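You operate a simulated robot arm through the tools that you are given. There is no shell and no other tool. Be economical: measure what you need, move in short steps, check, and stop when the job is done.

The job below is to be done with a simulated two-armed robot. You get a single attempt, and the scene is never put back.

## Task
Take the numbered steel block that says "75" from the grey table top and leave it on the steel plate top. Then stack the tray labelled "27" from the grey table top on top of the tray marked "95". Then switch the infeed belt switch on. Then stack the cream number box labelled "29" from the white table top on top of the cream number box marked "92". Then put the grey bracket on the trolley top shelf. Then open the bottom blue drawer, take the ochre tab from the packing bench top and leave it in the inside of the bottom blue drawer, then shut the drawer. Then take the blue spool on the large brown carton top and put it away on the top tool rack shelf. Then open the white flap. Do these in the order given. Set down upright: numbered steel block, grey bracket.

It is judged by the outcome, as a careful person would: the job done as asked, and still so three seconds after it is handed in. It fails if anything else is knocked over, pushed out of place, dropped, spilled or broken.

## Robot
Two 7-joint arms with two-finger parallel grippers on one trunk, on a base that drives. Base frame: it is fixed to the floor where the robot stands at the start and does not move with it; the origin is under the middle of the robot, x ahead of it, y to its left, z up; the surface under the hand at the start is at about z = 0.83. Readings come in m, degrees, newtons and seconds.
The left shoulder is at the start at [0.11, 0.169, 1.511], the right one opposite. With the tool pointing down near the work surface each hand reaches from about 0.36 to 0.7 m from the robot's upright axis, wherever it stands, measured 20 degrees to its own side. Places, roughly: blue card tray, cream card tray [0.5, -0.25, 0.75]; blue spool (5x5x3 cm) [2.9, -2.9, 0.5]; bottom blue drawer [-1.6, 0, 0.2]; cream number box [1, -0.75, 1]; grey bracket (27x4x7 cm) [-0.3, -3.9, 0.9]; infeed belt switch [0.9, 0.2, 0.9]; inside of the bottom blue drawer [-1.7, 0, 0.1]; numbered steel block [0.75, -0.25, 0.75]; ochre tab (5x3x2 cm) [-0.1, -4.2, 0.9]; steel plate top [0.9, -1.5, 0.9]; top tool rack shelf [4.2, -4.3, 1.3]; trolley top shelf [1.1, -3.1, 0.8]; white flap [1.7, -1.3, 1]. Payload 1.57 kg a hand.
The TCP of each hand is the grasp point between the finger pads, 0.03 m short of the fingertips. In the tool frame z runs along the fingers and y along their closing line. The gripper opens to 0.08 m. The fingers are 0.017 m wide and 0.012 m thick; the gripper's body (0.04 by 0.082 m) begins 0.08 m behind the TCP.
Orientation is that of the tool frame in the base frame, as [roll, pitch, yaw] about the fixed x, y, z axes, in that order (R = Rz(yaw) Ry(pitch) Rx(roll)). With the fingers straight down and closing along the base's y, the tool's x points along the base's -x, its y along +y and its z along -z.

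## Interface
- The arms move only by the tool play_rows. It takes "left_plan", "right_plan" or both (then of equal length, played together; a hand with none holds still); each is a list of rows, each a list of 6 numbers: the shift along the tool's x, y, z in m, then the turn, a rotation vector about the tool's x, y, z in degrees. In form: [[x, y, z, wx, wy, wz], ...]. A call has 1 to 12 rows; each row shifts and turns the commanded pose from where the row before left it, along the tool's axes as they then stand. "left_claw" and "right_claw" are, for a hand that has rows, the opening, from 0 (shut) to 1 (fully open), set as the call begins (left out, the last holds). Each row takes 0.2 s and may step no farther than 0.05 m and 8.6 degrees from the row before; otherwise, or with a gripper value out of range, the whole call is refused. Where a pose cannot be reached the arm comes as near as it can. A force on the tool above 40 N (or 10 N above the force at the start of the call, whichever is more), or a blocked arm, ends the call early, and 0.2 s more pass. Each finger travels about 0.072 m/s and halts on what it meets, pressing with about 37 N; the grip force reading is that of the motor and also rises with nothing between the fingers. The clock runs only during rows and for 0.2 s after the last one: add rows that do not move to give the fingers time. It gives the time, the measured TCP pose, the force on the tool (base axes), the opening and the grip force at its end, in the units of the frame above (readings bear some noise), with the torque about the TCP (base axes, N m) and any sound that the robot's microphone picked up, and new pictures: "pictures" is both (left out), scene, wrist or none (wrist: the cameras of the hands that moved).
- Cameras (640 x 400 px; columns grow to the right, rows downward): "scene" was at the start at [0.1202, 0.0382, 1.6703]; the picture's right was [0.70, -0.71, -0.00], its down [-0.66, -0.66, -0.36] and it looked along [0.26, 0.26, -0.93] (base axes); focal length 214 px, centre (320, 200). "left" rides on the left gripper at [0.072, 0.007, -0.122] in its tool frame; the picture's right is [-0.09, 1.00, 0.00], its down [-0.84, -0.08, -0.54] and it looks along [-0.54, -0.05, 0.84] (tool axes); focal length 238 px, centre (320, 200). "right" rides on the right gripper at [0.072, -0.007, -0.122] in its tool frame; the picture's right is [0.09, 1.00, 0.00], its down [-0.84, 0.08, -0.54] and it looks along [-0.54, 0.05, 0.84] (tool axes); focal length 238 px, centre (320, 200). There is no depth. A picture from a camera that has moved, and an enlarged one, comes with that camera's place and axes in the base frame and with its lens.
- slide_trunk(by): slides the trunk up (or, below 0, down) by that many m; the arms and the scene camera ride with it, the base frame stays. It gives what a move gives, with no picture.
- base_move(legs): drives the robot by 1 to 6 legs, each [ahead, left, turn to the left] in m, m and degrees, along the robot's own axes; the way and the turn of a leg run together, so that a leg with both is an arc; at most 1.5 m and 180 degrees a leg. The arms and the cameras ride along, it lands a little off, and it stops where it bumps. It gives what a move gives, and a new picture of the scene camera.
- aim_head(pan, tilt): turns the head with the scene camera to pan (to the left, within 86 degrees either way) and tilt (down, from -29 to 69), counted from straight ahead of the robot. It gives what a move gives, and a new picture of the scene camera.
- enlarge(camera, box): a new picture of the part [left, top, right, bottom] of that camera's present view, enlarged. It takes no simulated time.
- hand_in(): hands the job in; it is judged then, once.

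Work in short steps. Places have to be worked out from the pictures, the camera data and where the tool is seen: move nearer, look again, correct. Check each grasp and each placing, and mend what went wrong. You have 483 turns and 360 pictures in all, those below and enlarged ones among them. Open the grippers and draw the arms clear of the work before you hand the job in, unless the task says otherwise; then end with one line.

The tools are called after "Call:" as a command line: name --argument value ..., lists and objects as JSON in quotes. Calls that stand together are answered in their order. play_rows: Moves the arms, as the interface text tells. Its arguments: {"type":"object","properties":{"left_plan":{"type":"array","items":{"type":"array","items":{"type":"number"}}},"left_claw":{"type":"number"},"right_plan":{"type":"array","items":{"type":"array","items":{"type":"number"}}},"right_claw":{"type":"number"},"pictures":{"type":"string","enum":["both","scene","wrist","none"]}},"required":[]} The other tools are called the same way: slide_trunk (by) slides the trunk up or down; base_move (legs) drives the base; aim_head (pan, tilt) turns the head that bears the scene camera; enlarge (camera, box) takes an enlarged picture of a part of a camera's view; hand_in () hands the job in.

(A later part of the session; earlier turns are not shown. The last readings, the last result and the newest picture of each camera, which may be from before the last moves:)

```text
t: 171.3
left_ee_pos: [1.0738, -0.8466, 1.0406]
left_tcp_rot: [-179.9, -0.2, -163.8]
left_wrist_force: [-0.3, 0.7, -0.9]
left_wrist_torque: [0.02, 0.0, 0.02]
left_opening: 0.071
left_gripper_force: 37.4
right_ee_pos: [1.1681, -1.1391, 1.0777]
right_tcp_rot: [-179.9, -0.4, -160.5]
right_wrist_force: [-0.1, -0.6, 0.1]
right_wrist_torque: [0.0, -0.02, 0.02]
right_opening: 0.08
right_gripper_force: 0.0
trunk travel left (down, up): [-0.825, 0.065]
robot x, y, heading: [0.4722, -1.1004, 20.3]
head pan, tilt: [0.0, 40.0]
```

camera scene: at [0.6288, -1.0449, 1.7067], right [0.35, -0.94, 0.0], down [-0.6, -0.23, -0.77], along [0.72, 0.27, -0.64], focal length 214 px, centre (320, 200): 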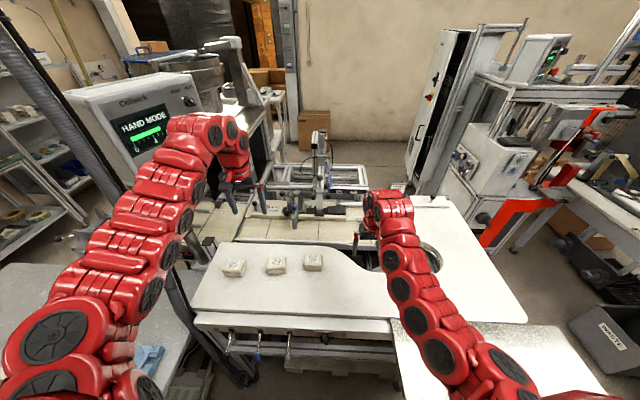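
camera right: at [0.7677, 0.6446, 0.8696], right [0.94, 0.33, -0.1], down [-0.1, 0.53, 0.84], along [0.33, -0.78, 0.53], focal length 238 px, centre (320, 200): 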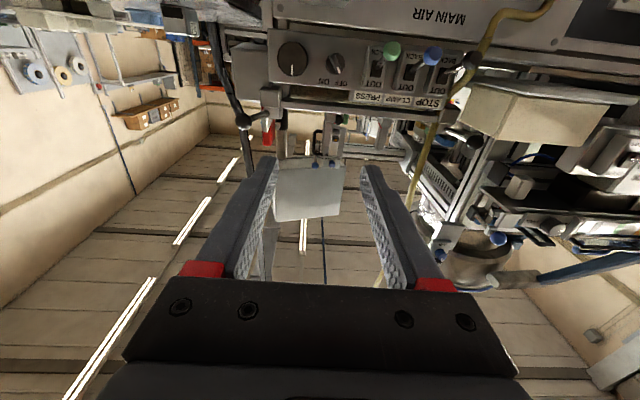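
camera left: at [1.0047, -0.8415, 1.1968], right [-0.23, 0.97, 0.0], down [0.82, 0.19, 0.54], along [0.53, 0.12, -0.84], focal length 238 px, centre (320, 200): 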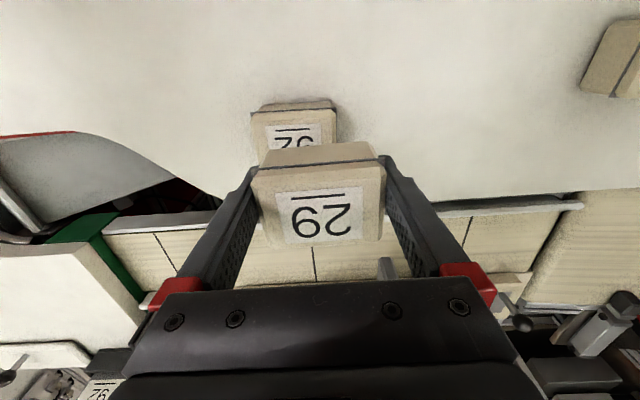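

Call:
play_rows --left_plan '[[0, 0, 0.003, 0, 0, 0], [0, 0, 0.002, 0, 0, 0], [0, 0, 0, 0, 0, 0]]' --pictures "wrist"

```text
t: 172.1
left_ee_pos: [1.0731, -0.8467, 1.0354]
left_tcp_rot: [-180.0, 0.0, -163.7]
left_wrist_force: [-0.3, -0.3, -1.0]
left_wrist_torque: [0.01, 0.02, -0.01]
left_opening: 0.0713
left_gripper_force: 37.4
right_ee_pos: [1.1683, -1.1392, 1.0781]
right_tcp_rot: [-179.8, -0.5, -160.5]
right_wrist_force: [0.4, 0.1, 0.4]
right_wrist_torque: [-0.01, -0.02, 0.01]
right_opening: 0.0801
right_gripper_force: 0.1
trunk travel left (down, up): [-0.825, 0.065]
robot x, y, heading: [0.4739, -1.1008, 20.8]
head pan, tilt: [0.0, 40.0]
camera left: at [1.0025, -0.8621, 1.1576], right [-0.19, 0.98, 0.0], down [0.83, 0.16, 0.54], along [0.53, 0.1, -0.84], focal length 238 px, centre (320, 200)
```

left: 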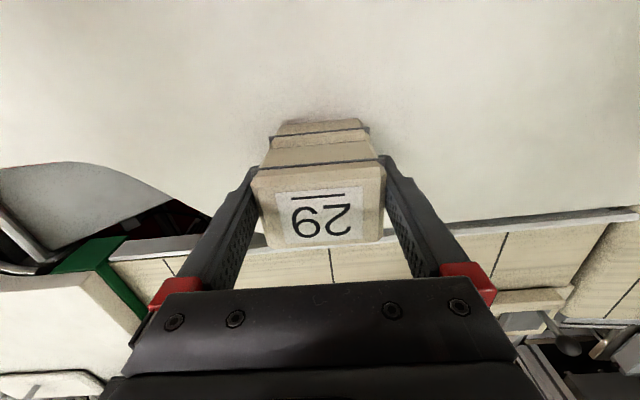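

Close now; continue in small steps.

Call:
play_rows --left_plan '[[0, 0, 0.002, 0, 0, 0], [0, 0, 0.002, 0, 0, 0], [0, 0, 0.002, 0, 0, 0], [0, 0, 0, 0, 0, 0]]' --pictures "none"

```text
t: 173.1
left_ee_pos: [1.0734, -0.8471, 1.0313]
left_tcp_rot: [-179.9, 0.3, -163.8]
left_wrist_force: [3.7, 2.0, 14.8]
left_wrist_torque: [0.17, -0.01, 0.0]
left_opening: 0.0711
left_gripper_force: 37.0
right_ee_pos: [1.1674, -1.1401, 1.0786]
right_tcp_rot: [-179.8, -0.3, -160.6]
right_wrist_force: [0.9, 0.9, 0.0]
right_wrist_torque: [0.02, 0.03, 0.0]
right_opening: 0.0801
right_gripper_force: 0.0
trunk travel left (down, up): [-0.825, 0.065]
robot x, y, heading: [0.4764, -1.1017, 20.5]
head pan, tilt: [0.0, 40.0]
```

Contact at 1.031. I'll relax 2 mm, open, and rise straight up.

Call:
play_rows --left_plan '[[0, 0, -0.0015, 0, 0, 0], [0, 0, 0, 0, 0, 0]]' --pictures "none"

Call:
play_rows --left_plan '[[0, 0, 0, 0, 0, 0], [0, 0, 0, 0, 0, 0], [0, 0, 0, 0, 0, 0]]' --left_claw 1 --pictures "wrist"

```text
t: 173.7
left_ee_pos: [1.0728, -0.8471, 1.0309]
left_tcp_rot: [-179.9, 0.0, -163.8]
left_wrist_force: [2.6, 1.0, 8.9]
left_wrist_torque: [0.18, -0.09, -0.02]
left_opening: 0.0716
left_gripper_force: 37.2
right_ee_pos: [1.1679, -1.1392, 1.078]
right_tcp_rot: [-179.8, -0.4, -160.5]
right_wrist_force: [-0.4, 0.0, -0.5]
right_wrist_torque: [0.01, -0.04, -0.01]
right_opening: 0.0801
right_gripper_force: 0.1
trunk travel left (down, up): [-0.825, 0.065]
robot x, y, heading: [0.476, -1.1022, 20.6]
head pan, tilt: [0.0, 40.0]
```

```text
t: 174.5
left_ee_pos: [1.0734, -0.8462, 1.0307]
left_tcp_rot: [-179.9, 0.0, -163.8]
left_wrist_force: [-0.3, -0.4, -0.7]
left_wrist_torque: [0.0, -0.01, 0.0]
left_opening: 0.0798
left_gripper_force: 0.1
right_ee_pos: [1.1687, -1.1404, 1.0777]
right_tcp_rot: [-179.7, -0.5, -160.5]
right_wrist_force: [0.3, -0.5, 0.9]
right_wrist_torque: [-0.02, 0.02, 0.02]
right_opening: 0.08
right_gripper_force: 0.0
trunk travel left (down, up): [-0.825, 0.065]
robot x, y, heading: [0.4752, -1.1021, 20.6]
head pan, tilt: [0.0, 40.0]
camera left: at [1.0024, -0.8615, 1.1529], right [-0.19, 0.98, 0.0], down [0.83, 0.16, 0.54], along [0.53, 0.1, -0.84], focal length 238 px, centre (320, 200)
```

left: 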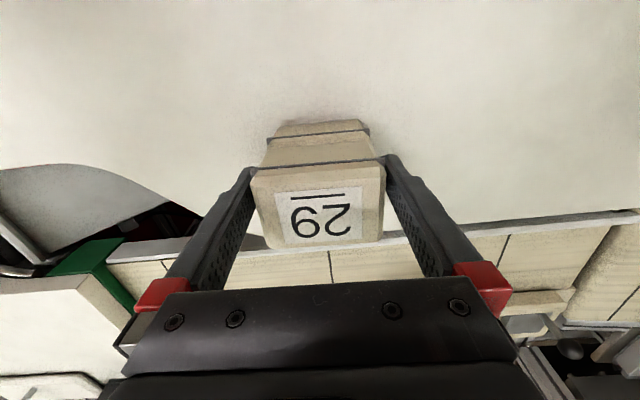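

I'll rise using a short arm lift and then the trunk, so the path stays vertical.

Call:
play_rows --left_plan '[[0, 0, -0.015, 0, 0, 0], [0, 0, -0.02, 0, 0, 0], [0, 0, 0, 0, 0, 0]]' --pictures "none"

Call:
slide_trunk --by 0.06

Call:
enlarge --camera "left" --box '[160, 60, 480, 260]'

```text
t: 175.3
left_ee_pos: [1.0731, -0.8484, 1.066]
left_tcp_rot: [-180.0, 0.0, -163.7]
left_wrist_force: [-0.2, 0.0, -0.1]
left_wrist_torque: [0.0, -0.01, 0.02]
left_opening: 0.0798
left_gripper_force: 0.1
right_ee_pos: [1.1681, -1.1405, 1.0787]
right_tcp_rot: [-179.7, -0.4, -160.5]
right_wrist_force: [0.4, 0.3, -0.2]
right_wrist_torque: [-0.01, 0.0, 0.03]
right_opening: 0.0799
right_gripper_force: 0.1
trunk travel left (down, up): [-0.825, 0.065]
robot x, y, heading: [0.4776, -1.0979, 20.6]
head pan, tilt: [0.0, 40.0]
```

```text
t: 176.3
left_ee_pos: [1.0729, -0.8484, 1.1248]
left_tcp_rot: [-179.8, 0.1, -163.8]
left_wrist_force: [1.0, -0.3, 0.2]
left_wrist_torque: [0.02, 0.02, -0.05]
left_opening: 0.0801
left_gripper_force: 0.1
right_ee_pos: [1.1671, -1.1391, 1.1386]
right_tcp_rot: [-179.8, -0.3, -160.4]
right_wrist_force: [0.9, -0.7, -0.8]
right_wrist_torque: [0.0, -0.04, -0.01]
right_opening: 0.0802
right_gripper_force: 0.0
trunk travel left (down, up): [-0.885, 0.005]
robot x, y, heading: [0.4759, -1.1009, 20.7]
head pan, tilt: [0.0, 40.0]
```

```text
2.00 times, centred on (320, 160) of left
camera zoom: at [1.0023, -0.8621, 1.2473], right [-0.19, 0.98, 0.0], down [0.83, 0.16, 0.54], along [0.53, 0.1, -0.84], focal length 477 px, centre (320, 280)
```

zoom: 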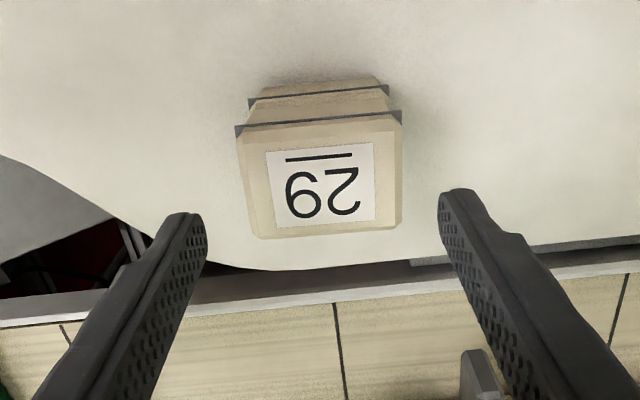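

Box 29 sits neatly on 92. Next is the grey bracket at about (-0.3,-3.9). I'll back away and look to the right.

Call:
base_move --legs '[[-0.55, 0, 0]]'

Call:
aim_head --pan -85 --tilt 25

```text
t: 179.5
left_ee_pos: [0.5504, -1.0421, 1.1252]
left_tcp_rot: [-179.9, -0.1, -163.4]
left_wrist_force: [0.3, -0.2, 0.2]
left_wrist_torque: [0.03, 0.0, 0.02]
left_opening: 0.0801
left_gripper_force: 0.0
right_ee_pos: [0.6457, -1.3327, 1.1373]
right_tcp_rot: [-179.8, -0.4, -160.2]
right_wrist_force: [-0.3, -0.6, 0.1]
right_wrist_torque: [0.0, 0.02, -0.01]
right_opening: 0.08
right_gripper_force: 0.0
trunk travel left (down, up): [-0.885, 0.005]
robot x, y, heading: [-0.0479, -1.2994, 21.0]
head pan, tilt: [0.0, 40.0]
camera scene: at [0.1081, -1.2414, 1.7663], right [0.36, -0.93, 0.0], down [-0.6, -0.23, -0.77], along [0.71, 0.27, -0.64], focal length 214 px, centre (320, 200)
```

scene: 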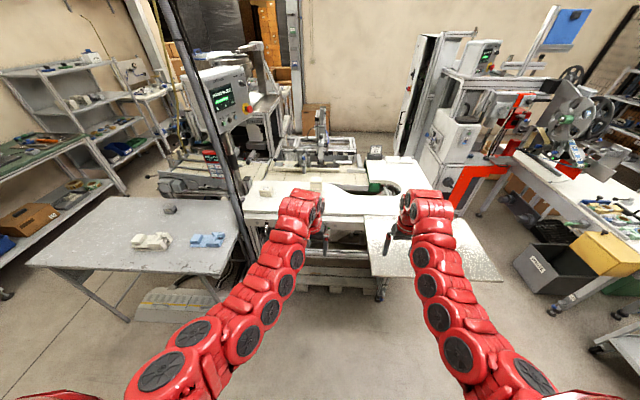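

```text
t: 181.1
left_ee_pos: [0.5493, -1.0418, 1.1255]
left_tcp_rot: [-179.9, 0.0, -163.4]
left_wrist_force: [-0.6, 0.3, 0.2]
left_wrist_torque: [-0.02, -0.02, 0.02]
left_opening: 0.0798
left_gripper_force: 0.0
right_ee_pos: [0.6454, -1.3329, 1.1386]
right_tcp_rot: [-179.8, -0.4, -160.0]
right_wrist_force: [-0.6, 0.2, 0.2]
right_wrist_torque: [-0.02, 0.04, -0.02]
right_opening: 0.08
right_gripper_force: 0.1
trunk travel left (down, up): [-0.885, 0.005]
robot x, y, heading: [-0.0479, -1.304, 21.0]
head pan, tilt: [-85.0, 25.0]
camera scene: at [0.0683, -1.3549, 1.7898], right [-0.9, -0.44, 0.0], down [-0.19, 0.38, -0.91], along [0.4, -0.81, -0.42], focal length 214 px, centre (320, 200)
```

scene: 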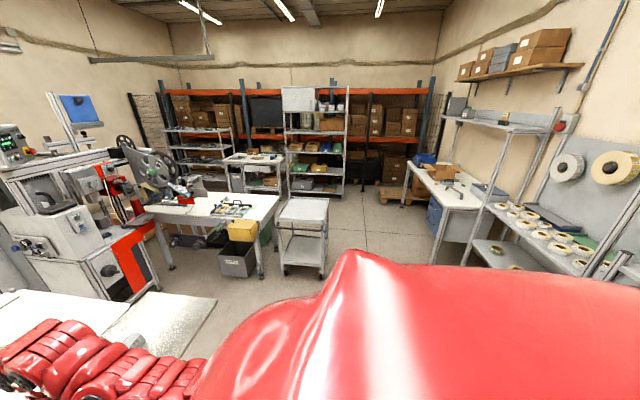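

The bench with the bracket is ahead at the far right of this view, past the trolley. I'll turn right and drive down the aisle for a closer look.

Call:
base_move --legs '[[0, 0, -90.4], [0, -0.2, 0], [1.2, 0, 0]]'

Call:
aim_head --pan -35 --tilt 25

```text
t: 192.3
left_ee_pos: [0.4303, -3.1097, 1.1245]
left_tcp_rot: [-179.9, 0.0, 105.6]
left_wrist_force: [0.2, -0.6, -1.3]
left_wrist_torque: [0.0, 0.01, 0.03]
left_opening: 0.0799
left_gripper_force: 0.0
right_ee_pos: [0.1365, -3.2027, 1.1377]
right_tcp_rot: [-179.8, -0.4, 109.1]
right_wrist_force: [0.5, -0.2, 0.0]
right_wrist_torque: [0.03, 0.02, -0.01]
right_opening: 0.08
right_gripper_force: 0.1
trunk travel left (down, up): [-0.885, 0.005]
robot x, y, heading: [0.1786, -2.5073, -70.1]
head pan, tilt: [-85.0, 25.0]
camera scene: at [0.1253, -2.6251, 1.7898], right [-0.42, 0.91, 0.0], down [0.38, 0.18, -0.91], along [-0.82, -0.38, -0.42], focal length 214 px, centre (320, 200)
```

scene: 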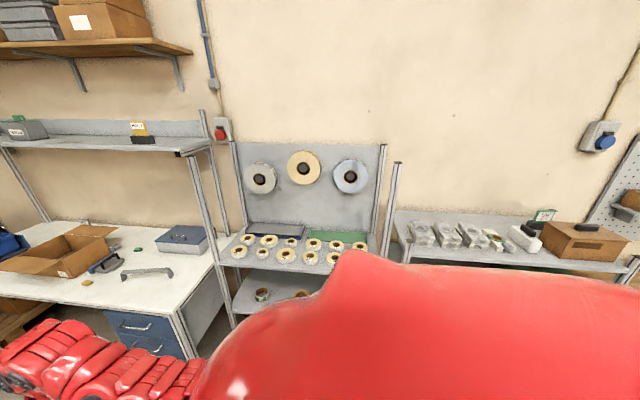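

```text
t: 193.4
left_ee_pos: [0.4293, -3.1106, 1.126]
left_tcp_rot: [-179.9, 0.1, 105.6]
left_wrist_force: [0.5, -0.2, 0.1]
left_wrist_torque: [0.05, 0.0, -0.01]
left_opening: 0.0802
left_gripper_force: 0.1
right_ee_pos: [0.1371, -3.2023, 1.1379]
right_tcp_rot: [-179.9, -0.3, 109.0]
right_wrist_force: [0.2, -0.1, -0.4]
right_wrist_torque: [-0.02, 0.0, 0.0]
right_opening: 0.0799
right_gripper_force: 0.0
trunk travel left (down, up): [-0.885, 0.005]
robot x, y, heading: [0.1832, -2.5092, -70.0]
head pan, tilt: [-35.0, 25.0]
camera scene: at [0.1851, -2.6755, 1.7898], right [-0.97, 0.26, 0.0], down [0.11, 0.41, -0.91], along [-0.23, -0.88, -0.42], focal length 214 px, centre (320, 200)
```

scene: 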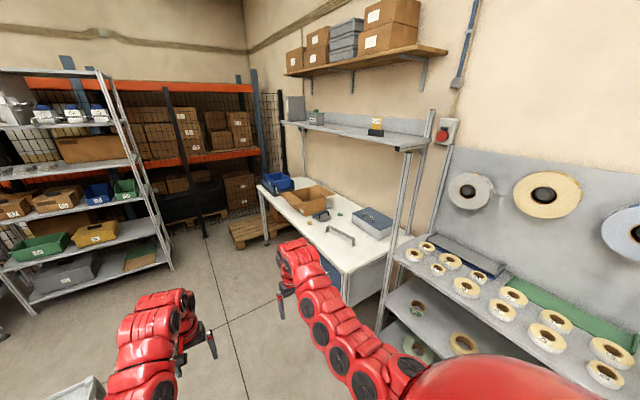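

The bracket (arch shape) is visible on the bench. I'll zoom in.

Call:
enlarge --camera "scene" --box '[250, 170, 420, 290]'

```text
3.33 times, centred on (335, 230) of scene
camera zoom: at [0.1851, -2.6755, 1.7898], right [-0.97, 0.26, 0.0], down [0.11, 0.41, -0.91], along [-0.23, -0.88, -0.42], focal length 715 px, centre (270, 100)
```

zoom: 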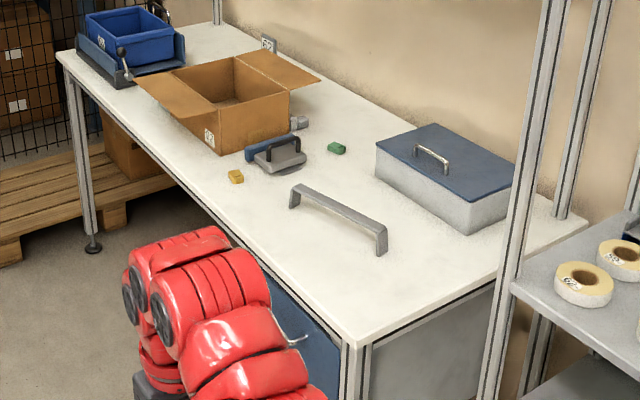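

The bracket stands as an arch near (-0.28,-3.88), with its long axis at about 122°. The ochre tab sits by the brown box. I'll drive alongside the bench and turn to face it.

Call:
base_move --legs '[[1.17, 0, 0], [0, 0, -89.5]]'

Call:
aim_head --pan 0 --tilt 45

```text
t: 203.2
left_ee_pos: [-0.0151, -3.8675, 1.1243]
left_tcp_rot: [-180.0, 0.0, 16.1]
left_wrist_force: [0.4, 0.1, 0.0]
left_wrist_torque: [-0.02, 0.03, 0.04]
left_opening: 0.0799
left_gripper_force: 0.1
right_ee_pos: [-0.1105, -3.575, 1.1368]
right_tcp_rot: [-179.9, -0.4, 19.4]
right_wrist_force: [-0.5, -0.3, 0.0]
right_wrist_torque: [-0.01, 0.02, -0.01]
right_opening: 0.08
right_gripper_force: 0.1
trunk travel left (down, up): [-0.885, 0.005]
robot x, y, heading: [0.583, -3.6205, -159.8]
head pan, tilt: [-35.0, 25.0]
camera scene: at [0.4176, -3.6217, 1.7898], right [0.25, 0.97, 0.0], down [0.41, -0.11, -0.91], along [-0.88, 0.23, -0.42], focal length 214 px, centre (320, 200)
```

scene: 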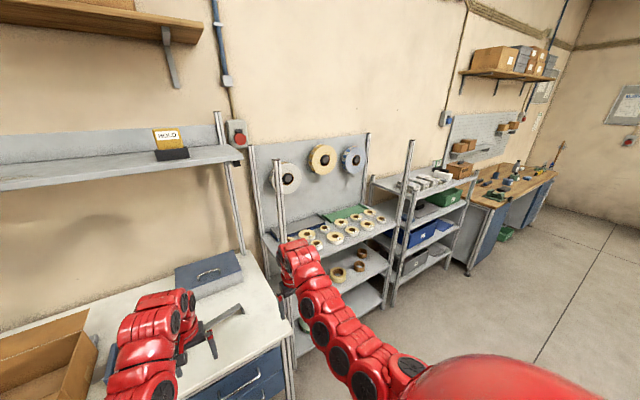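

```text
t: 204.2
left_ee_pos: [-0.018, -3.8681, 1.124]
left_tcp_rot: [-179.9, 0.0, 16.1]
left_wrist_force: [0.9, 0.0, 0.5]
left_wrist_torque: [0.0, -0.02, 0.02]
left_opening: 0.0798
left_gripper_force: 0.0
right_ee_pos: [-0.1113, -3.5751, 1.1372]
right_tcp_rot: [-179.8, -0.3, 19.4]
right_wrist_force: [1.1, 0.7, -0.6]
right_wrist_torque: [0.0, 0.02, -0.02]
right_opening: 0.0801
right_gripper_force: 0.2
trunk travel left (down, up): [-0.885, 0.005]
robot x, y, heading: [0.58, -3.6169, -159.8]
head pan, tilt: [0.0, 45.0]
camera scene: at [0.4305, -3.6731, 1.7592], right [-0.35, 0.94, 0.0], down [0.66, 0.25, -0.71], along [-0.66, -0.25, -0.71], focal length 214 px, centre (320, 200)
```

scene: 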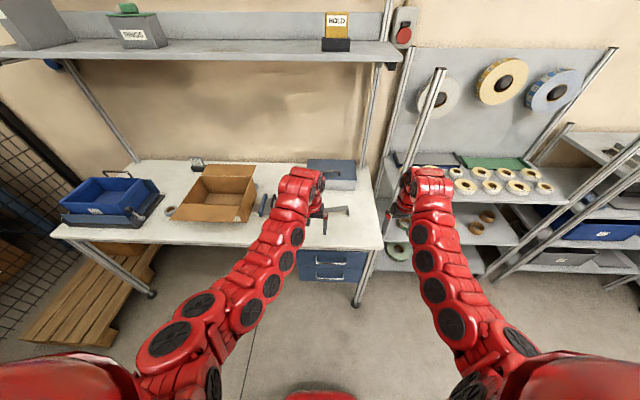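

I'll shift left 0.15 m and ahead 0.28 m, so the right hand comes over the bracket while staying clear of the roll rack and the carton.

Call:
base_move --legs '[[0, 0.15, 0.4], [0.27, 0, 0]]'

Call:
enlarge --camera "right" --box '[0, 0, 640, 400]'

```text
t: 207.1
left_ee_pos: [-0.2089, -4.1033, 1.1269]
left_tcp_rot: [-179.9, 0.1, 16.2]
left_wrist_force: [0.0, 1.0, 0.3]
left_wrist_torque: [-0.01, 0.04, 0.0]
left_opening: 0.0801
left_gripper_force: 0.1
right_ee_pos: [-0.3034, -3.812, 1.1383]
right_tcp_rot: [-179.8, -0.3, 19.7]
right_wrist_force: [-0.5, -0.2, 1.1]
right_wrist_torque: [0.02, 0.0, 0.0]
right_opening: 0.0801
right_gripper_force: 0.0
trunk travel left (down, up): [-0.885, 0.005]
robot x, y, heading: [0.3891, -3.8485, -159.3]
head pan, tilt: [0.0, 45.0]
camera scene: at [0.2389, -3.9064, 1.7594], right [-0.35, 0.94, 0.0], down [0.66, 0.25, -0.71], along [-0.66, -0.25, -0.71], focal length 214 px, centre (320, 200)
```

scene: 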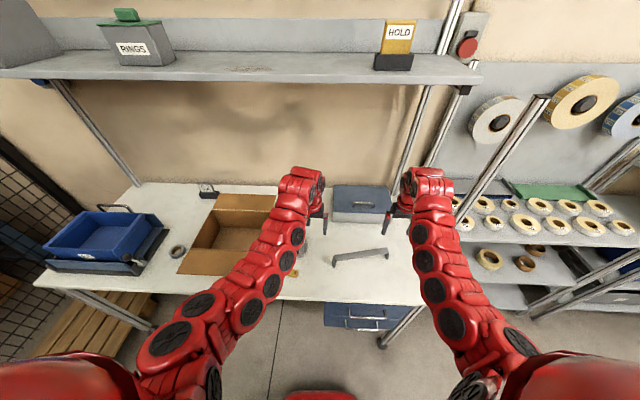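

```text
1.00 times, centred on (320, 200) of right (not enlarged: the box is as wide or as high as the picture)
camera zoom: at [-0.2389, -3.7831, 1.2596], right [0.42, -0.91, 0.0], down [-0.76, -0.36, 0.54], along [-0.49, -0.22, -0.84], focal length 238 px, centre (320, 200)
```

zoom: 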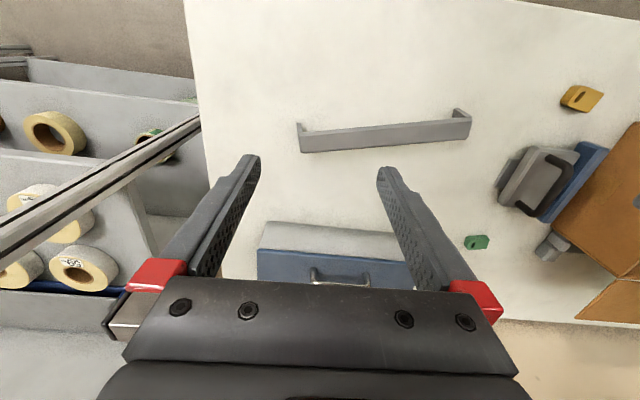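

The bracket's length lies at about 122°. I'll rotate the right hand +78° so the fingers close across the bar.

Call:
play_rows --right_plan '[[0, 0, 0, 0, 0, 7.8], [0, 0, 0, 0, 0, 7.8], [0, 0, 0, 0, 0, 7.8], [0, 0, 0, 0, 0, 7.8], [0, 0, 0, 0, 0, 7.8], [0, 0, 0, 0, 0, 7.8], [0, 0, 0, 0, 0, 7.8], [0, 0, 0, 0, 0, 7.8], [0, 0, 0, 0, 0, 7.8], [0, 0, 0, 0, 0, 7.8], [0, 0, 0, 0, 0, 0]]' --pictures "wrist"

```text
t: 209.5
left_ee_pos: [-0.2089, -4.1039, 1.1258]
left_tcp_rot: [-180.0, 0.0, 16.4]
left_wrist_force: [-0.6, -1.0, 0.1]
left_wrist_torque: [-0.01, -0.03, -0.01]
left_opening: 0.0803
left_gripper_force: 0.0
right_ee_pos: [-0.3043, -3.8118, 1.1381]
right_tcp_rot: [-179.6, 0.0, -58.4]
right_wrist_force: [0.4, 0.4, 0.3]
right_wrist_torque: [0.02, 0.0, 0.01]
right_opening: 0.08
right_gripper_force: 0.1
trunk travel left (down, up): [-0.885, 0.005]
robot x, y, heading: [0.3885, -3.8473, -159.2]
head pan, tilt: [0.0, 45.0]
camera right: at [-0.2619, -3.8717, 1.2587], right [-0.8, -0.6, -0.01], down [-0.51, 0.67, 0.54], along [-0.32, 0.44, -0.84], focal length 238 px, centre (320, 200)
```

right: 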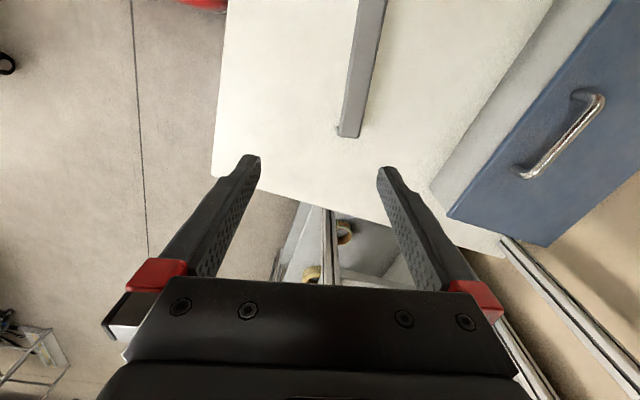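

The bracket's near end is at about (-0.355,-3.812), so its centre is near (-0.287,-3.912). I'll move over the centre.

Call:
play_rows --right_plan '[[0.031, 0.0123, 0, 0, 0, 0], [0.031, 0.0123, 0.01, 0, 0, 0], [0.03, 0.0124, 0.02, 0, 0, 0], [0, 0, 0.03, 0, 0, 0], [0, 0, 0, 0, 0, 0]]' --pictures "both"

```text
t: 210.7
left_ee_pos: [-0.2089, -4.1039, 1.1246]
left_tcp_rot: [-179.9, 0.1, 16.2]
left_wrist_force: [0.5, 0.3, -0.2]
left_wrist_torque: [0.01, -0.02, 0.02]
left_opening: 0.0801
left_gripper_force: 0.0
right_ee_pos: [-0.2879, -3.9102, 1.0773]
right_tcp_rot: [-179.6, 0.1, -58.4]
right_wrist_force: [0.6, 0.2, -0.2]
right_wrist_torque: [-0.02, 0.0, -0.01]
right_opening: 0.0799
right_gripper_force: 0.1
trunk travel left (down, up): [-0.885, 0.005]
robot x, y, heading: [0.3879, -3.8474, -159.2]
head pan, tilt: [0.0, 45.0]
camera scene: at [0.2373, -3.9064, 1.7593], right [-0.35, 0.94, 0.0], down [0.66, 0.25, -0.71], along [-0.66, -0.25, -0.71], focal length 214 px, centre (320, 200)
camera right: at [-0.2454, -3.9692, 1.1983], right [-0.8, -0.6, -0.01], down [-0.51, 0.67, 0.54], along [-0.32, 0.44, -0.84], focal length 238 px, centre (320, 200)
```

scene: 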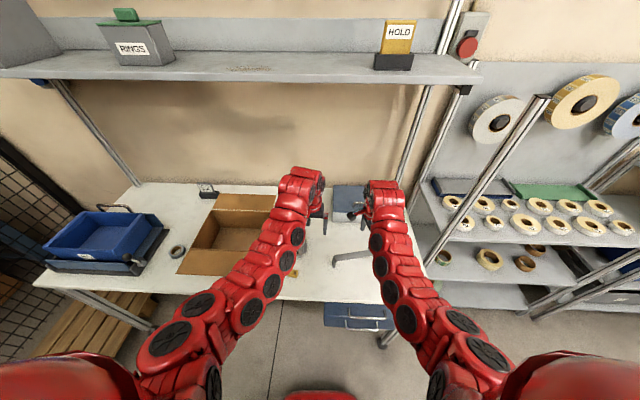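
right: 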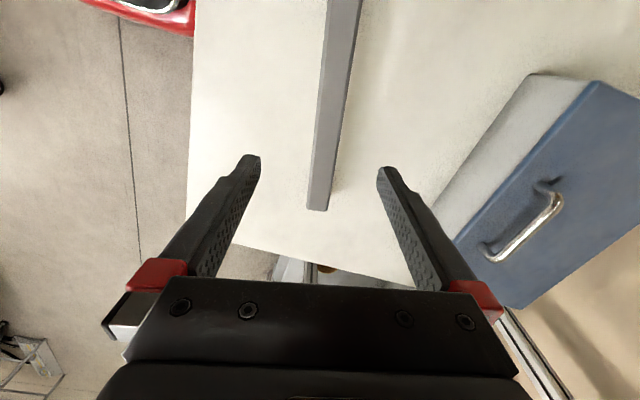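

The bar is about 8 mm off in the closing direction. I'll correct and descend to z≈0.96.

Call:
play_rows --right_plan '[[0.004, 0.008, 0, 0, 0, 1.2], [0, 0, 0.04, 0, 0, 0], [0, 0, 0.04, 0, 0, 0], [0, 0, 0.035, 0, 0, 0], [0, 0, 0, 0, 0, 0]]' --pictures "wrist"

```text
t: 211.9
left_ee_pos: [-0.2094, -4.1045, 1.1259]
left_tcp_rot: [-179.9, 0.0, 16.3]
left_wrist_force: [0.1, -0.5, -0.3]
left_wrist_torque: [-0.01, 0.0, -0.02]
left_opening: 0.08
left_gripper_force: 0.0
right_ee_pos: [-0.291, -3.9175, 0.963]
right_tcp_rot: [-179.5, 0.0, -59.6]
right_wrist_force: [0.4, 0.0, -0.7]
right_wrist_torque: [0.02, 0.02, -0.03]
right_opening: 0.0798
right_gripper_force: 0.0
trunk travel left (down, up): [-0.885, 0.005]
robot x, y, heading: [0.3886, -3.8466, -159.2]
head pan, tilt: [0.0, 45.0]
camera right: at [-0.2488, -3.9776, 1.0826], right [-0.81, -0.58, -0.01], down [-0.49, 0.68, 0.54], along [-0.31, 0.44, -0.84], focal length 238 px, centre (320, 200)
```

right: 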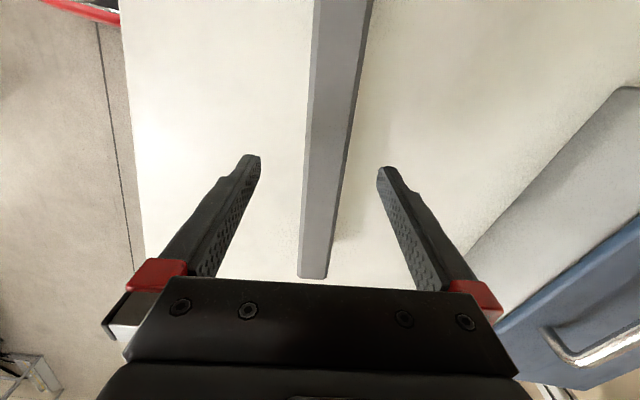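

The bar lies between the fingers. I'll descend another 5 cm.

Call:
play_rows --right_plan '[[0, 0.002, 0.02, 0, 0, 0], [0, 0, 0.02, 0, 0, 0], [0, 0, 0.012, 0, 0, 0], [0, 0, 0, 0, 0, 0]]' --pictures "wrist"

```text
t: 212.9
left_ee_pos: [-0.2096, -4.1045, 1.1242]
left_tcp_rot: [-179.9, 0.0, 16.4]
left_wrist_force: [-0.2, -0.4, 0.1]
left_wrist_torque: [0.0, -0.02, -0.01]
left_opening: 0.0802
left_gripper_force: 0.1
right_ee_pos: [-0.2878, -3.9171, 0.9121]
right_tcp_rot: [-179.6, 0.1, -59.5]
right_wrist_force: [-0.3, 0.8, 0.2]
right_wrist_torque: [0.03, -0.03, 0.01]
right_opening: 0.0801
right_gripper_force: 0.1
right hand out of reach, approached as far as the arm can: row 3
trunk travel left (down, up): [-0.885, 0.005]
robot x, y, heading: [0.3886, -3.8492, -159.5]
head pan, tilt: [0.0, 45.0]
camera right: at [-0.2474, -3.9766, 1.0324], right [-0.81, -0.58, -0.01], down [-0.49, 0.68, 0.54], along [-0.31, 0.44, -0.84], focal length 238 px, centre (320, 200)
```

right: 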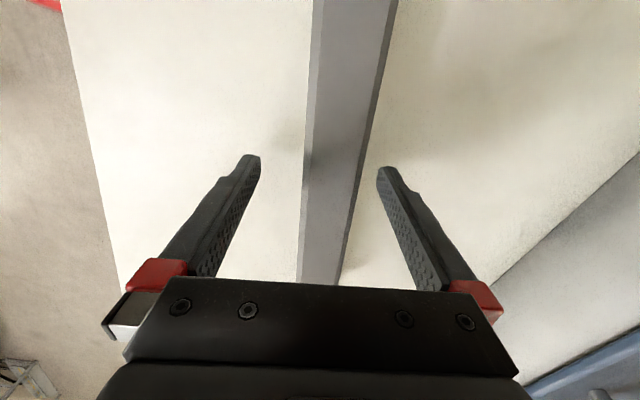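

The bar seems about 1 cm below the TCP. I'll lower with the trunk by 1.2 cm, then close.

Call:
slide_trunk --by -0.012

Call:
play_rows --right_plan '[[0, 0, 0, 0, 0, 0], [0, 0, 0, 0, 0, 0], [0, 0, 0, 0, 0, 0], [0, 0, 0, 0, 0, 0]]' --right_claw 0 --pictures "wrist"

```text
t: 213.5
left_ee_pos: [-0.2094, -4.1046, 1.1136]
left_tcp_rot: [-179.9, 0.1, 16.3]
left_wrist_force: [0.7, 0.2, 0.3]
left_wrist_torque: [-0.02, 0.01, -0.03]
left_opening: 0.0801
left_gripper_force: 0.1
right_ee_pos: [-0.2889, -3.9152, 0.9001]
right_tcp_rot: [-179.6, 0.1, -59.5]
right_wrist_force: [0.7, 0.2, -0.2]
right_wrist_torque: [-0.01, -0.01, -0.02]
right_opening: 0.0798
right_gripper_force: 0.1
trunk travel left (down, up): [-0.873, 0.017]
robot x, y, heading: [0.387, -3.8484, -159.3]
head pan, tilt: [0.0, 45.0]
```

```text
t: 214.5
left_ee_pos: [-0.2097, -4.1043, 1.1137]
left_tcp_rot: [-179.9, 0.0, 16.5]
left_wrist_force: [-0.2, 0.6, 0.3]
left_wrist_torque: [-0.05, 0.02, -0.02]
left_opening: 0.0801
left_gripper_force: 0.0
right_ee_pos: [-0.288, -3.9152, 0.8998]
right_tcp_rot: [-179.6, 0.2, -59.4]
right_wrist_force: [-0.3, 0.2, 0.0]
right_wrist_torque: [-0.04, 0.01, 0.03]
right_opening: 0.0307
right_gripper_force: 36.7
trunk travel left (down, up): [-0.873, 0.017]
robot x, y, heading: [0.3902, -3.8468, -159.2]
head pan, tilt: [0.0, 45.0]
camera right: at [-0.2475, -3.9766, 1.0205], right [-0.81, -0.58, -0.01], down [-0.49, 0.68, 0.54], along [-0.31, 0.44, -0.84], focal length 238 px, centre (320, 200)
```

right: 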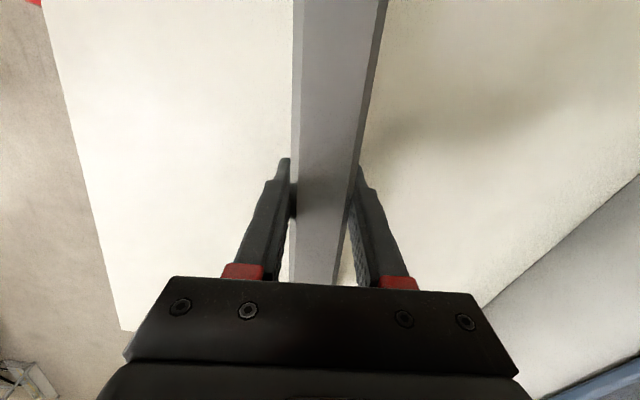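

Gripped at 30.7 mm. Lift slowly.

Call:
play_rows --right_plan '[[0, 0, -0.005, 0, 0, 0], [0, 0, -0.008, 0, 0, 0], [0, 0, -0.012, 0, 0, 0], [0, 0, -0.015, 0, 0, 0], [0, 0, 0, 0, 0, 0]]' --pictures "wrist"

```text
t: 215.7
left_ee_pos: [-0.2085, -4.1041, 1.1138]
left_tcp_rot: [-179.9, 0.0, 16.3]
left_wrist_force: [0.7, -0.2, -0.2]
left_wrist_torque: [0.04, -0.03, -0.01]
left_opening: 0.0801
left_gripper_force: 0.0
right_ee_pos: [-0.2901, -3.9162, 0.9413]
right_tcp_rot: [-179.6, 0.2, -59.4]
right_wrist_force: [-0.2, 0.7, -0.7]
right_wrist_torque: [-0.01, -0.01, -0.02]
right_opening: 0.0309
right_gripper_force: 36.9
trunk travel left (down, up): [-0.873, 0.017]
robot x, y, heading: [0.388, -3.848, -159.1]
head pan, tilt: [0.0, 45.0]
camera right: at [-0.2481, -3.9766, 1.0615], right [-0.81, -0.58, -0.01], down [-0.49, 0.68, 0.54], along [-0.31, 0.44, -0.84], focal length 238 px, centre (320, 200)
```

right: 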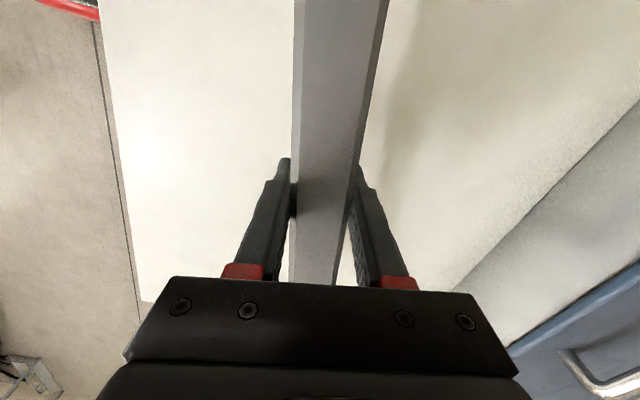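

The bracket is held. I'll raise it a little more, then back away from the bench.

Call:
play_rows --right_plan '[[0, 0, -0.02, 0, 0, 0], [0, 0, -0.02, 0, 0, 0], [0, 0, -0.02, 0, 0, 0], [0, 0, -0.02, 0, 0, 0], [0, 0, 0, 0, 0, 0]]' --pictures "none"

Call:
base_move --legs '[[-0.4, 0, 0]]'

Call:
aim_head --pan 86 --tilt 35

```text
t: 216.9
left_ee_pos: [-0.2095, -4.1036, 1.1143]
left_tcp_rot: [-179.9, -0.1, 16.3]
left_wrist_force: [-0.2, -0.2, 0.3]
left_wrist_torque: [0.01, 0.0, 0.03]
left_opening: 0.08
left_gripper_force: 0.0
right_ee_pos: [-0.2906, -3.9169, 1.0209]
right_tcp_rot: [-179.5, 0.1, -59.6]
right_wrist_force: [0.1, -1.0, -0.3]
right_wrist_torque: [0.0, -0.01, 0.03]
right_opening: 0.0307
right_gripper_force: 37.3
trunk travel left (down, up): [-0.873, 0.017]
robot x, y, heading: [0.3885, -3.8459, -159.4]
head pan, tilt: [0.0, 45.0]
```

```text
t: 219.4
left_ee_pos: [0.1662, -3.9638, 1.1125]
left_tcp_rot: [-179.9, 0.1, 16.6]
left_wrist_force: [0.2, 0.6, -0.6]
left_wrist_torque: [0.01, 0.01, 0.02]
left_opening: 0.08
left_gripper_force: 0.1
right_ee_pos: [0.084, -3.7761, 1.0206]
right_tcp_rot: [-179.6, 0.1, -59.3]
right_wrist_force: [0.0, -0.3, -0.1]
right_wrist_torque: [0.0, -0.01, -0.01]
right_opening: 0.0308
right_gripper_force: 37.4
trunk travel left (down, up): [-0.873, 0.017]
robot x, y, heading: [0.7615, -3.7064, -159.0]
head pan, tilt: [0.0, 45.0]
camera scene: at [0.6106, -3.7651, 1.747], right [-0.36, 0.93, 0.0], down [0.66, 0.25, -0.71], along [-0.66, -0.25, -0.71], focal length 214 px, centre (320, 200)
```

scene: 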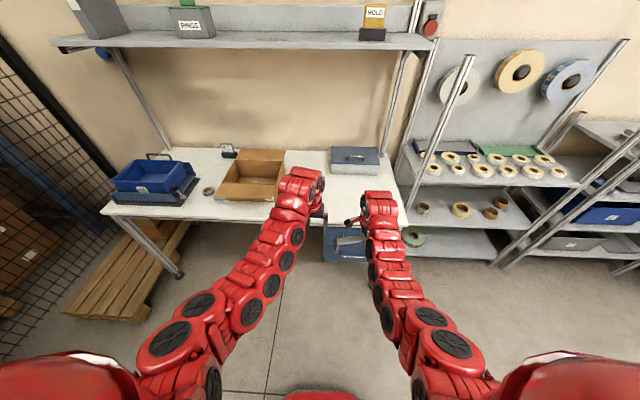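

```text
t: 221.0
left_ee_pos: [0.1658, -3.9631, 1.114]
left_tcp_rot: [-179.8, 0.0, 16.6]
left_wrist_force: [-0.7, -0.2, -0.1]
left_wrist_torque: [0.01, 0.0, -0.02]
left_opening: 0.0802
left_gripper_force: 0.1
right_ee_pos: [0.0837, -3.7759, 1.0205]
right_tcp_rot: [-179.6, 0.1, -59.3]
right_wrist_force: [0.0, 0.0, -0.2]
right_wrist_torque: [-0.02, -0.02, 0.01]
right_opening: 0.0306
right_gripper_force: 37.3
trunk travel left (down, up): [-0.873, 0.017]
robot x, y, heading: [0.7578, -3.6997, -159.1]
head pan, tilt: [85.9, 35.0]
camera scene: at [0.713, -3.82, 1.762], right [-0.96, -0.29, 0.0], down [-0.17, 0.55, -0.82], along [0.24, -0.78, -0.57], focal length 214 px, centre (320, 200)
```

scene: 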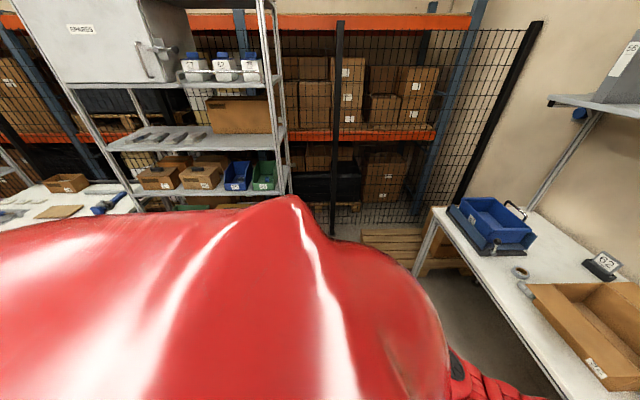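

I'll turn right toward the trolley, keeping the hands over free space, and look at it.

Call:
base_move --legs '[[0, 0.15, 0], [0, 0, -90.3]]'

Call:
aim_head --pan -30 --tilt 40

```text
t: 226.2
left_ee_pos: [0.5522, -3.251, 1.1139]
left_tcp_rot: [-179.8, 0.0, -73.0]
left_wrist_force: [0.1, -0.5, 0.6]
left_wrist_torque: [-0.01, -0.01, -0.04]
left_opening: 0.0799
left_gripper_force: 0.1
right_ee_pos: [0.7392, -3.1682, 1.02]
right_tcp_rot: [-179.5, 0.1, -148.8]
right_wrist_force: [0.3, -0.2, -0.6]
right_wrist_torque: [-0.01, -0.03, 0.02]
right_opening: 0.0309
right_gripper_force: 37.2
trunk travel left (down, up): [-0.873, 0.017]
robot x, y, heading: [0.8162, -3.8426, 111.5]
head pan, tilt: [85.9, 35.0]
camera scene: at [0.7024, -3.7976, 1.762], right [-0.3, 0.95, 0.0], down [0.55, 0.17, -0.82], along [-0.78, -0.24, -0.57], focal length 214 px, centre (320, 200)
```

scene: 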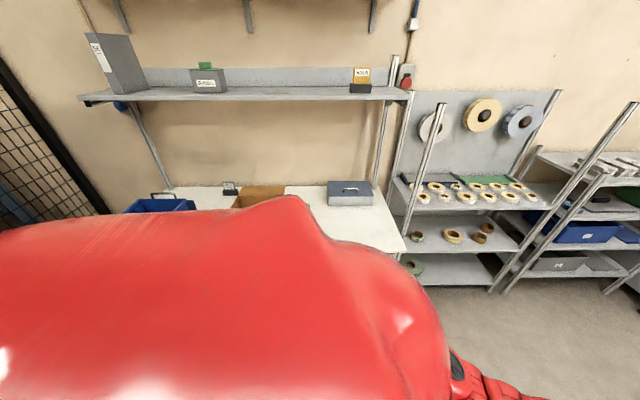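

```text
t: 228.1
left_ee_pos: [0.5523, -3.2505, 1.1139]
left_tcp_rot: [-179.9, 0.1, -72.8]
left_wrist_force: [0.3, 0.2, 0.2]
left_wrist_torque: [0.02, -0.01, 0.0]
left_opening: 0.0801
left_gripper_force: 0.0
right_ee_pos: [0.7399, -3.1662, 1.0205]
right_tcp_rot: [-179.6, 0.1, -148.8]
right_wrist_force: [-0.4, -0.9, 0.0]
right_wrist_torque: [-0.02, 0.0, -0.01]
right_opening: 0.0309
right_gripper_force: 37.5
trunk travel left (down, up): [-0.873, 0.017]
robot x, y, heading: [0.815, -3.8418, 111.4]
head pan, tilt: [-30.0, 40.0]
camera scene: at [0.7991, -3.6871, 1.7545], right [0.99, -0.15, 0.0], down [-0.1, -0.64, -0.77], along [0.11, 0.76, -0.64], focal length 214 px, centre (320, 200)
```

scene: 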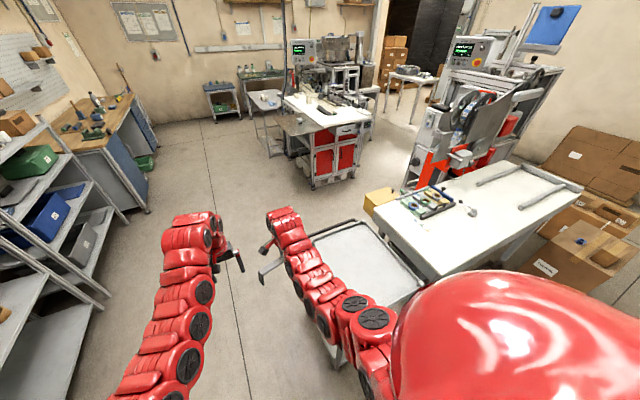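

The trolley's top shelf is just ahead-right, centred near (1.08,-3.075). I'll strafe right so the bracket hovers over it.

Call:
base_move --legs '[[-0.03, -0.34, 0]]'

Call:
enlarge --camera "right" --box '[0, 0, 640, 400]'

Call:
enlarge --camera "left" --box '[0, 0, 640, 400]'

```text
t: 230.3
left_ee_pos: [0.8806, -3.1545, 1.1131]
left_tcp_rot: [-179.8, 0.0, -72.9]
left_wrist_force: [-0.9, -0.1, -0.5]
left_wrist_torque: [0.01, -0.02, 0.01]
left_opening: 0.0798
left_gripper_force: 0.0
right_ee_pos: [1.067, -3.0697, 1.0203]
right_tcp_rot: [-179.6, 0.0, -148.7]
right_wrist_force: [-0.8, 1.0, -0.4]
right_wrist_torque: [0.02, 0.0, 0.0]
right_opening: 0.0308
right_gripper_force: 37.1
trunk travel left (down, up): [-0.873, 0.017]
robot x, y, heading: [1.1459, -3.7476, 111.5]
head pan, tilt: [-30.0, 40.0]
camera scene: at [1.1263, -3.5907, 1.7545], right [0.99, -0.15, 0.0], down [-0.09, -0.64, -0.77], along [0.11, 0.76, -0.64], focal length 214 px, centre (320, 200)
```

scene: 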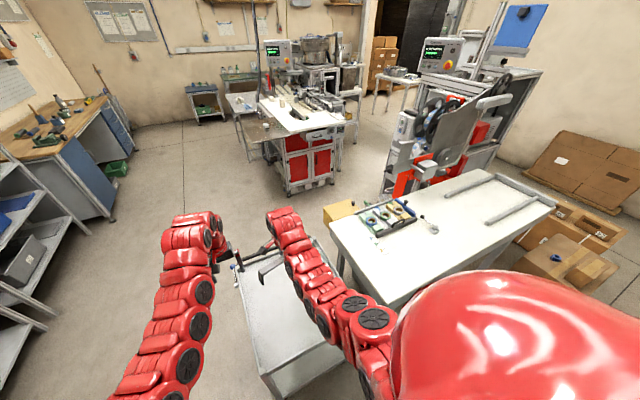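

```text
1.00 times, centred on (320, 200) of right (not enlarged: the box is as wide or as high as the picture)
camera zoom: at [1.0079, -3.1142, 1.141], right [-0.6, 0.8, -0.01], down [0.67, 0.5, 0.54], along [0.44, 0.32, -0.84], focal length 238 px, centre (320, 200)
```

zoom: 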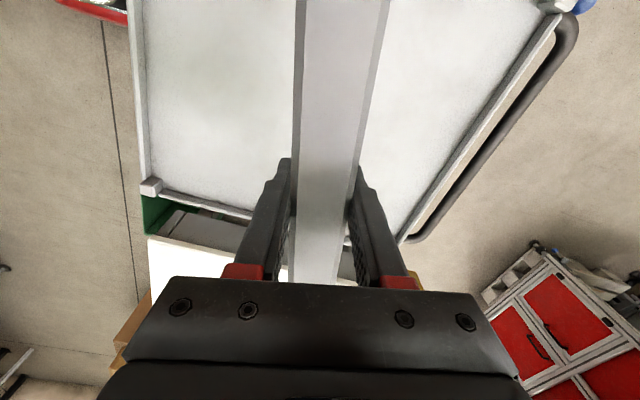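

```text
1.00 times, centred on (320, 200) of left (not enlarged: the box is as wide or as high as the picture)
camera zoom: at [0.8942, -3.2267, 1.2355], right [-0.98, -0.2, 0.0], down [-0.17, 0.82, 0.54], along [-0.11, 0.53, -0.84], focal length 238 px, centre (320, 200)
```

zoom: 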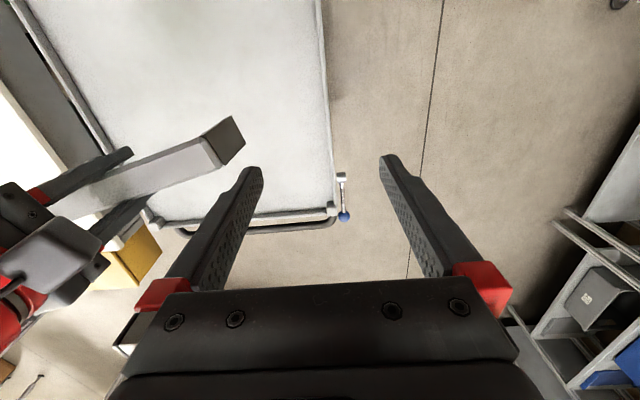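

The shelf is clear, about 0.40 m wide, and the bracket is over its middle. I'll rotate 12° to align it with the shelf, then lower with the trunk.

Call:
play_rows --right_plan '[[0, 0, 0, 0, 0, 6], [0, 0, 0, 0, 0, 6], [0, 0, 0, 0, 0, 0]]' --pictures "none"

Call:
slide_trunk --by -0.1

Call:
enlarge --camera "left" --box '[0, 0, 640, 400]'

```text
t: 231.1
left_ee_pos: [0.8799, -3.1528, 1.1114]
left_tcp_rot: [-179.9, 0.1, -72.8]
left_wrist_force: [-0.3, 0.1, -0.1]
left_wrist_torque: [0.02, -0.01, 0.03]
left_opening: 0.08
left_gripper_force: 0.1
right_ee_pos: [1.0672, -3.0713, 1.0207]
right_tcp_rot: [-179.7, 0.1, -160.8]
right_wrist_force: [0.1, 0.6, 0.0]
right_wrist_torque: [-0.03, 0.02, -0.01]
right_opening: 0.031
right_gripper_force: 37.1
trunk travel left (down, up): [-0.873, 0.017]
robot x, y, heading: [1.1439, -3.7512, 111.6]
head pan, tilt: [-30.0, 40.0]
```

```text
t: 232.5
left_ee_pos: [0.8794, -3.1554, 1.0137]
left_tcp_rot: [-179.9, 0.0, -72.9]
left_wrist_force: [0.2, -0.9, -0.1]
left_wrist_torque: [-0.04, -0.02, 0.01]
left_opening: 0.08
left_gripper_force: 0.0
right_ee_pos: [1.068, -3.0711, 0.9217]
right_tcp_rot: [-179.6, 0.2, -160.6]
right_wrist_force: [-0.3, 0.0, 0.4]
right_wrist_torque: [0.02, 0.04, 0.03]
right_opening: 0.0306
right_gripper_force: 36.9
trunk travel left (down, up): [-0.773, 0.117]
robot x, y, heading: [1.1448, -3.7459, 111.5]
head pan, tilt: [-30.0, 40.0]
```

```text
1.00 times, centred on (320, 200) of left (not enlarged: the box is as wide or as high as the picture)
camera zoom: at [0.895, -3.2267, 1.1358], right [-0.98, -0.2, 0.0], down [-0.17, 0.82, 0.54], along [-0.11, 0.53, -0.84], focal length 238 px, centre (320, 200)
```

zoom: 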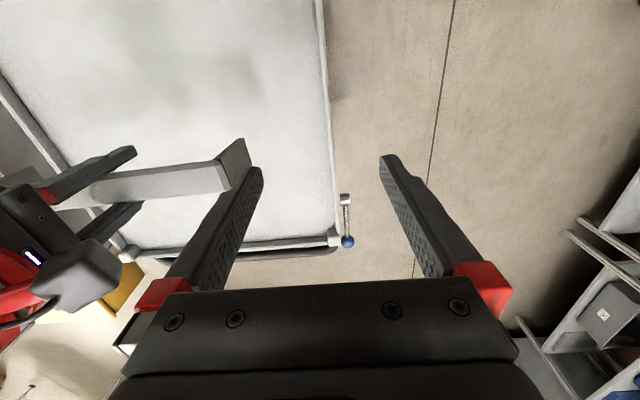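

Well placed. Lower 3 cm more by trunk, then use fine arm steps with the force guard.

Call:
slide_trunk --by -0.03

Call:
play_rows --right_plan '[[0, 0, 0.005, 0, 0, 0], [0, 0, 0.005, 0, 0, 0], [0, 0, 0.005, 0, 0, 0], [0, 0, 0.005, 0, 0, 0], [0, 0, 0, 0, 0, 0]]' --pictures "none"

Call:
enlarge --camera "left" --box '[0, 60, 320, 280]'

```text
t: 233.2
left_ee_pos: [0.8809, -3.1541, 0.984]
left_tcp_rot: [-179.8, -0.1, -73.0]
left_wrist_force: [-0.8, -1.0, -1.1]
left_wrist_torque: [-0.03, 0.01, 0.01]
left_opening: 0.0798
left_gripper_force: 0.0
right_ee_pos: [1.0684, -3.0715, 0.8913]
right_tcp_rot: [-179.6, 0.2, -160.6]
right_wrist_force: [-0.7, -0.9, -0.3]
right_wrist_torque: [0.04, 0.01, 0.02]
right_opening: 0.0308
right_gripper_force: 36.8
trunk travel left (down, up): [-0.743, 0.147]
robot x, y, heading: [1.1417, -3.746, 111.6]
head pan, tilt: [-30.0, 40.0]
```

```text
t: 234.4
left_ee_pos: [0.8802, -3.1534, 0.9825]
left_tcp_rot: [-180.0, 0.0, -72.9]
left_wrist_force: [0.2, 0.3, -0.4]
left_wrist_torque: [0.02, 0.01, 0.0]
left_opening: 0.0799
left_gripper_force: 0.0
right_ee_pos: [1.0683, -3.0719, 0.8707]
right_tcp_rot: [-179.5, 0.2, -160.6]
right_wrist_force: [-0.9, -0.7, 0.2]
right_wrist_torque: [0.01, 0.04, 0.02]
right_opening: 0.0309
right_gripper_force: 37.5
trunk travel left (down, up): [-0.743, 0.147]
robot x, y, heading: [1.1406, -3.7502, 111.5]
head pan, tilt: [-30.0, 40.0]
```

```text
1.82 times, centred on (160, 170) of left
camera zoom: at [0.8949, -3.2265, 1.1056], right [-0.98, -0.2, 0.0], down [-0.17, 0.82, 0.54], along [-0.11, 0.53, -0.84], focal length 433 px, centre (611, 254)
```

zoom: 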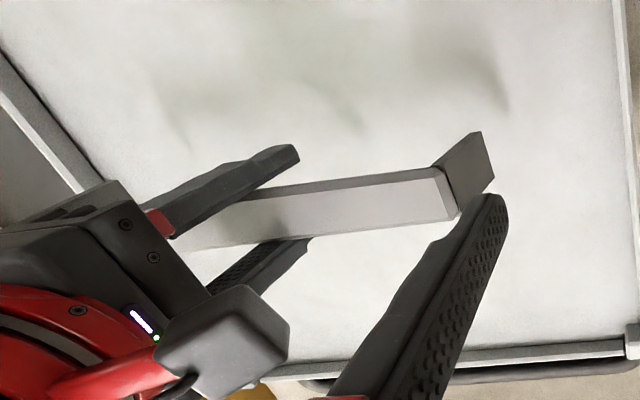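

Still above the surface. Continue in small steps.

Call:
play_rows --right_plan '[[0, 0, 0.005, 0, 0, 0], [0, 0, 0.005, 0, 0, 0], [0, 0, 0.005, 0, 0, 0], [0, 0, 0.005, 0, 0, 0], [0, 0, 0, 0, 0, 0]]' --pictures "none"

```text
t: 235.6
left_ee_pos: [0.8809, -3.1544, 0.9826]
left_tcp_rot: [-179.8, 0.1, -72.9]
left_wrist_force: [0.9, 0.2, -0.1]
left_wrist_torque: [0.02, -0.01, 0.02]
left_opening: 0.0798
left_gripper_force: 0.0
right_ee_pos: [1.0673, -3.0717, 0.8519]
right_tcp_rot: [-179.5, 0.2, -160.7]
right_wrist_force: [0.5, -0.4, -0.4]
right_wrist_torque: [0.0, 0.01, -0.02]
right_opening: 0.0306
right_gripper_force: 37.0
trunk travel left (down, up): [-0.743, 0.147]
robot x, y, heading: [1.1435, -3.745, 111.5]
head pan, tilt: [-30.0, 40.0]
```

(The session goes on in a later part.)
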